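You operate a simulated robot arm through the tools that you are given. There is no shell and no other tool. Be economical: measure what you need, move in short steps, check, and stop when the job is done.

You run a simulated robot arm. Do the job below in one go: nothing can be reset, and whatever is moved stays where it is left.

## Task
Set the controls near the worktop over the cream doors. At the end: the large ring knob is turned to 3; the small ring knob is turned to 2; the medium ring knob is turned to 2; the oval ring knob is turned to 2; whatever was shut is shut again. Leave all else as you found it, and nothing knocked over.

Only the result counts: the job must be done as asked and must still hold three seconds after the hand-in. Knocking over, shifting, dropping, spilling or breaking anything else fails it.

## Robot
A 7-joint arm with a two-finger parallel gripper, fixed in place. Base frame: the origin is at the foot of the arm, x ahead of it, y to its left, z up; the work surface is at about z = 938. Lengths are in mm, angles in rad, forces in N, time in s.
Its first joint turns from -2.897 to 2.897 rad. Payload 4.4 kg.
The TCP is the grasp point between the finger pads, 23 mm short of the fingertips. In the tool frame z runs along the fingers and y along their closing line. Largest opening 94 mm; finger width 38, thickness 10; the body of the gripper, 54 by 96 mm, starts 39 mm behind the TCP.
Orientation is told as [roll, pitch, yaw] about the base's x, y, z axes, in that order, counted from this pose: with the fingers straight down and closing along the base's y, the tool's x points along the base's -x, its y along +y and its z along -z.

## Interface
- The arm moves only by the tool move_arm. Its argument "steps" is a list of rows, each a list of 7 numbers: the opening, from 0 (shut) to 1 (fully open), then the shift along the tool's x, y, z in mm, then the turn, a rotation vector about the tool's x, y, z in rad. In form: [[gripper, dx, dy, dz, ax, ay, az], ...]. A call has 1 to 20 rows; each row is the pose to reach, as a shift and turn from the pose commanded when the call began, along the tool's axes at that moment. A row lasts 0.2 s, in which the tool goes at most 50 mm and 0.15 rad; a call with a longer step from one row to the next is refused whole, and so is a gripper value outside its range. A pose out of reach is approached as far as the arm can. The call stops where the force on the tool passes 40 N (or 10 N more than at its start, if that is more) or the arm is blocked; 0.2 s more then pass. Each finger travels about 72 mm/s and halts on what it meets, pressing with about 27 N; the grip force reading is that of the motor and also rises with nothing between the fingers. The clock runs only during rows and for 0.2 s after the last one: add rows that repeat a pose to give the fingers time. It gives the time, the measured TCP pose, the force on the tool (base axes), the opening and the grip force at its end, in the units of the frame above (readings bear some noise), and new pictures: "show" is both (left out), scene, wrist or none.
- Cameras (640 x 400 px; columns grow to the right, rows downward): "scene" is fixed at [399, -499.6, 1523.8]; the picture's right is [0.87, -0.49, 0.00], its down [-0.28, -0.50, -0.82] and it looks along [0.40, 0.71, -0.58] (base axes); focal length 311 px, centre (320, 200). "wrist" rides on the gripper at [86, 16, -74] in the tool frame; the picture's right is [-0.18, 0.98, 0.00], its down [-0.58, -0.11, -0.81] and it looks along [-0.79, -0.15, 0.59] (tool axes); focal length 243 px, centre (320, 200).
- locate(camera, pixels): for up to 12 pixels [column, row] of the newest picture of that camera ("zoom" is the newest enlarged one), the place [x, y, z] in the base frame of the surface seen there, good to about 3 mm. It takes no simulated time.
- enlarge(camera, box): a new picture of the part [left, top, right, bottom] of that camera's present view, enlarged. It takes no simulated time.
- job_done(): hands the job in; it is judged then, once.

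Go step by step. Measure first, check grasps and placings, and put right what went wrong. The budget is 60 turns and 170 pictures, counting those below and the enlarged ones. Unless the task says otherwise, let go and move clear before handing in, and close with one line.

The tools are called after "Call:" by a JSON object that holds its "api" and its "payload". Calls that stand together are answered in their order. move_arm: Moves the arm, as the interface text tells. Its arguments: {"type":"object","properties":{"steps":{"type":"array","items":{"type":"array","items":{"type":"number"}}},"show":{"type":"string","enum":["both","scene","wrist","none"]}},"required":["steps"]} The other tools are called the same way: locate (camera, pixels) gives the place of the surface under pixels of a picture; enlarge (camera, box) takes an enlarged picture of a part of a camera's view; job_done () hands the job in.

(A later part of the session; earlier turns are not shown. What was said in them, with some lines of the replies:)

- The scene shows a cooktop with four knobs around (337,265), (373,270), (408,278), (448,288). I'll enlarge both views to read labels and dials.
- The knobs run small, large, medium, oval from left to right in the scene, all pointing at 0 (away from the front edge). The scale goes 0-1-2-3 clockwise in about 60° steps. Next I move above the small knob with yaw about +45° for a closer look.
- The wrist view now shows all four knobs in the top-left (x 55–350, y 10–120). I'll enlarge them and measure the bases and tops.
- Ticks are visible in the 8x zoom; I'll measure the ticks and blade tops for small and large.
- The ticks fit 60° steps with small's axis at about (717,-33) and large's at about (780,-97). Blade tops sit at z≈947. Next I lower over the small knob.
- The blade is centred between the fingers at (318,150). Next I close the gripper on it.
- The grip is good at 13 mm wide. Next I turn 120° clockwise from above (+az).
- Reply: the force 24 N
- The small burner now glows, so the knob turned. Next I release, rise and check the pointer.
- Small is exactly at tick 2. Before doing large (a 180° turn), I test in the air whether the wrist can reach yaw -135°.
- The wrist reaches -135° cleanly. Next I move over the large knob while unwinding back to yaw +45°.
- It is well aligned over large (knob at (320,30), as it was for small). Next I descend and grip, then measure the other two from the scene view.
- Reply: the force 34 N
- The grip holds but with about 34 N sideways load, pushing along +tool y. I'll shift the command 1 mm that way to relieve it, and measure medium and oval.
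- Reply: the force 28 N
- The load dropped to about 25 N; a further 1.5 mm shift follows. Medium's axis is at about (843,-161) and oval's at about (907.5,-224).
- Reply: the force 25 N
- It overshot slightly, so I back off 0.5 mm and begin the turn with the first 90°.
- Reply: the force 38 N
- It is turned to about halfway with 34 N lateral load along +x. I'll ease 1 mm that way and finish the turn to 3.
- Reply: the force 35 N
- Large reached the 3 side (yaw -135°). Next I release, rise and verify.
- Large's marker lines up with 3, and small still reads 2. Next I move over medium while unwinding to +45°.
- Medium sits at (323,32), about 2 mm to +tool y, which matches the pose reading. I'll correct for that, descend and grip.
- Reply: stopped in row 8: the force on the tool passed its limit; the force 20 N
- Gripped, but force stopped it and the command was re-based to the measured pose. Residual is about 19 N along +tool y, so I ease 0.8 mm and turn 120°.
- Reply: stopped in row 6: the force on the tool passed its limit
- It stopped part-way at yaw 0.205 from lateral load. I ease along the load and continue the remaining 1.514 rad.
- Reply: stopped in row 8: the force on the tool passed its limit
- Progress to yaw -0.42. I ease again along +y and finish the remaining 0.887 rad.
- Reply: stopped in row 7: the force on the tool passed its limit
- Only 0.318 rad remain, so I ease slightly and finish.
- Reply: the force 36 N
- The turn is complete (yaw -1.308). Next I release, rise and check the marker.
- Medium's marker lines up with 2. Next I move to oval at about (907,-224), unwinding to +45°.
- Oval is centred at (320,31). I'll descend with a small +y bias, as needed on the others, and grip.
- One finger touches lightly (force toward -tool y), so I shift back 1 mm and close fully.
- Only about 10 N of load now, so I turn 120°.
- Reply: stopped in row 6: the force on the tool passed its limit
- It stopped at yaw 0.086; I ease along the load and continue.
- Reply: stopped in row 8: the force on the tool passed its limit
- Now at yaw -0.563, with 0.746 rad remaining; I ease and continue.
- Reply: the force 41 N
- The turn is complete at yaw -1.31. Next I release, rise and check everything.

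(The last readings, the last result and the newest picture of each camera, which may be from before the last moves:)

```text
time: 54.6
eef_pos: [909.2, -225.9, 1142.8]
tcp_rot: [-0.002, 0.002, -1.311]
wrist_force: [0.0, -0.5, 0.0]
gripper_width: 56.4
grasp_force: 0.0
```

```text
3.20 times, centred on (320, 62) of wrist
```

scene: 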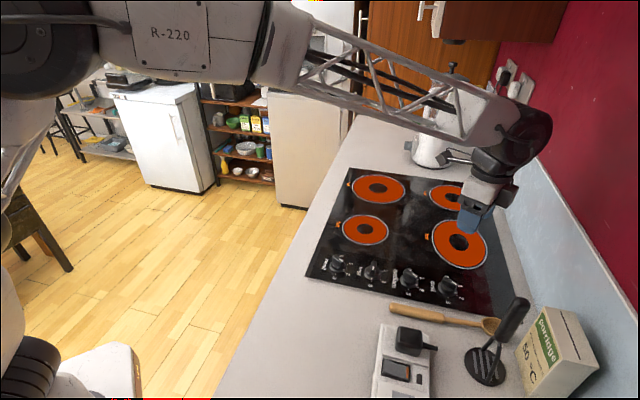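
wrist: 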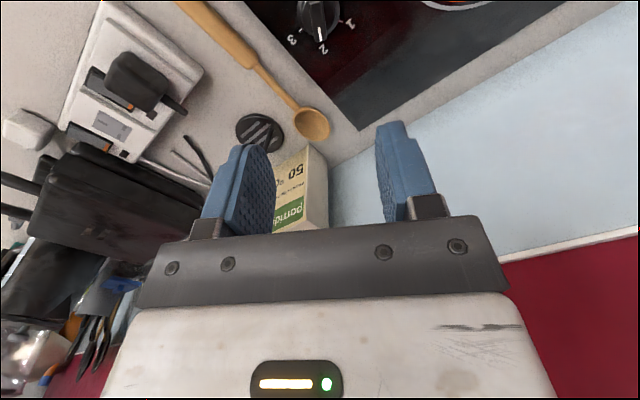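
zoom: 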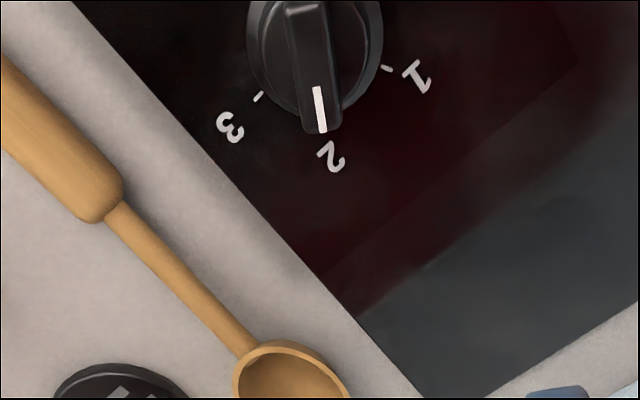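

All four markers line up (small 2, large 3, medium 2, oval 2), all burners glow, and the surroundings look unchanged. The arm is clear, so I'm handing in.

Call:
{"api": "job_done", "payload": {}}

```text
The job is handed in.
```

The small, medium and oval ring knobs are set to 2 and the large one to 3; nothing was opened, and nothing else was seen to move.
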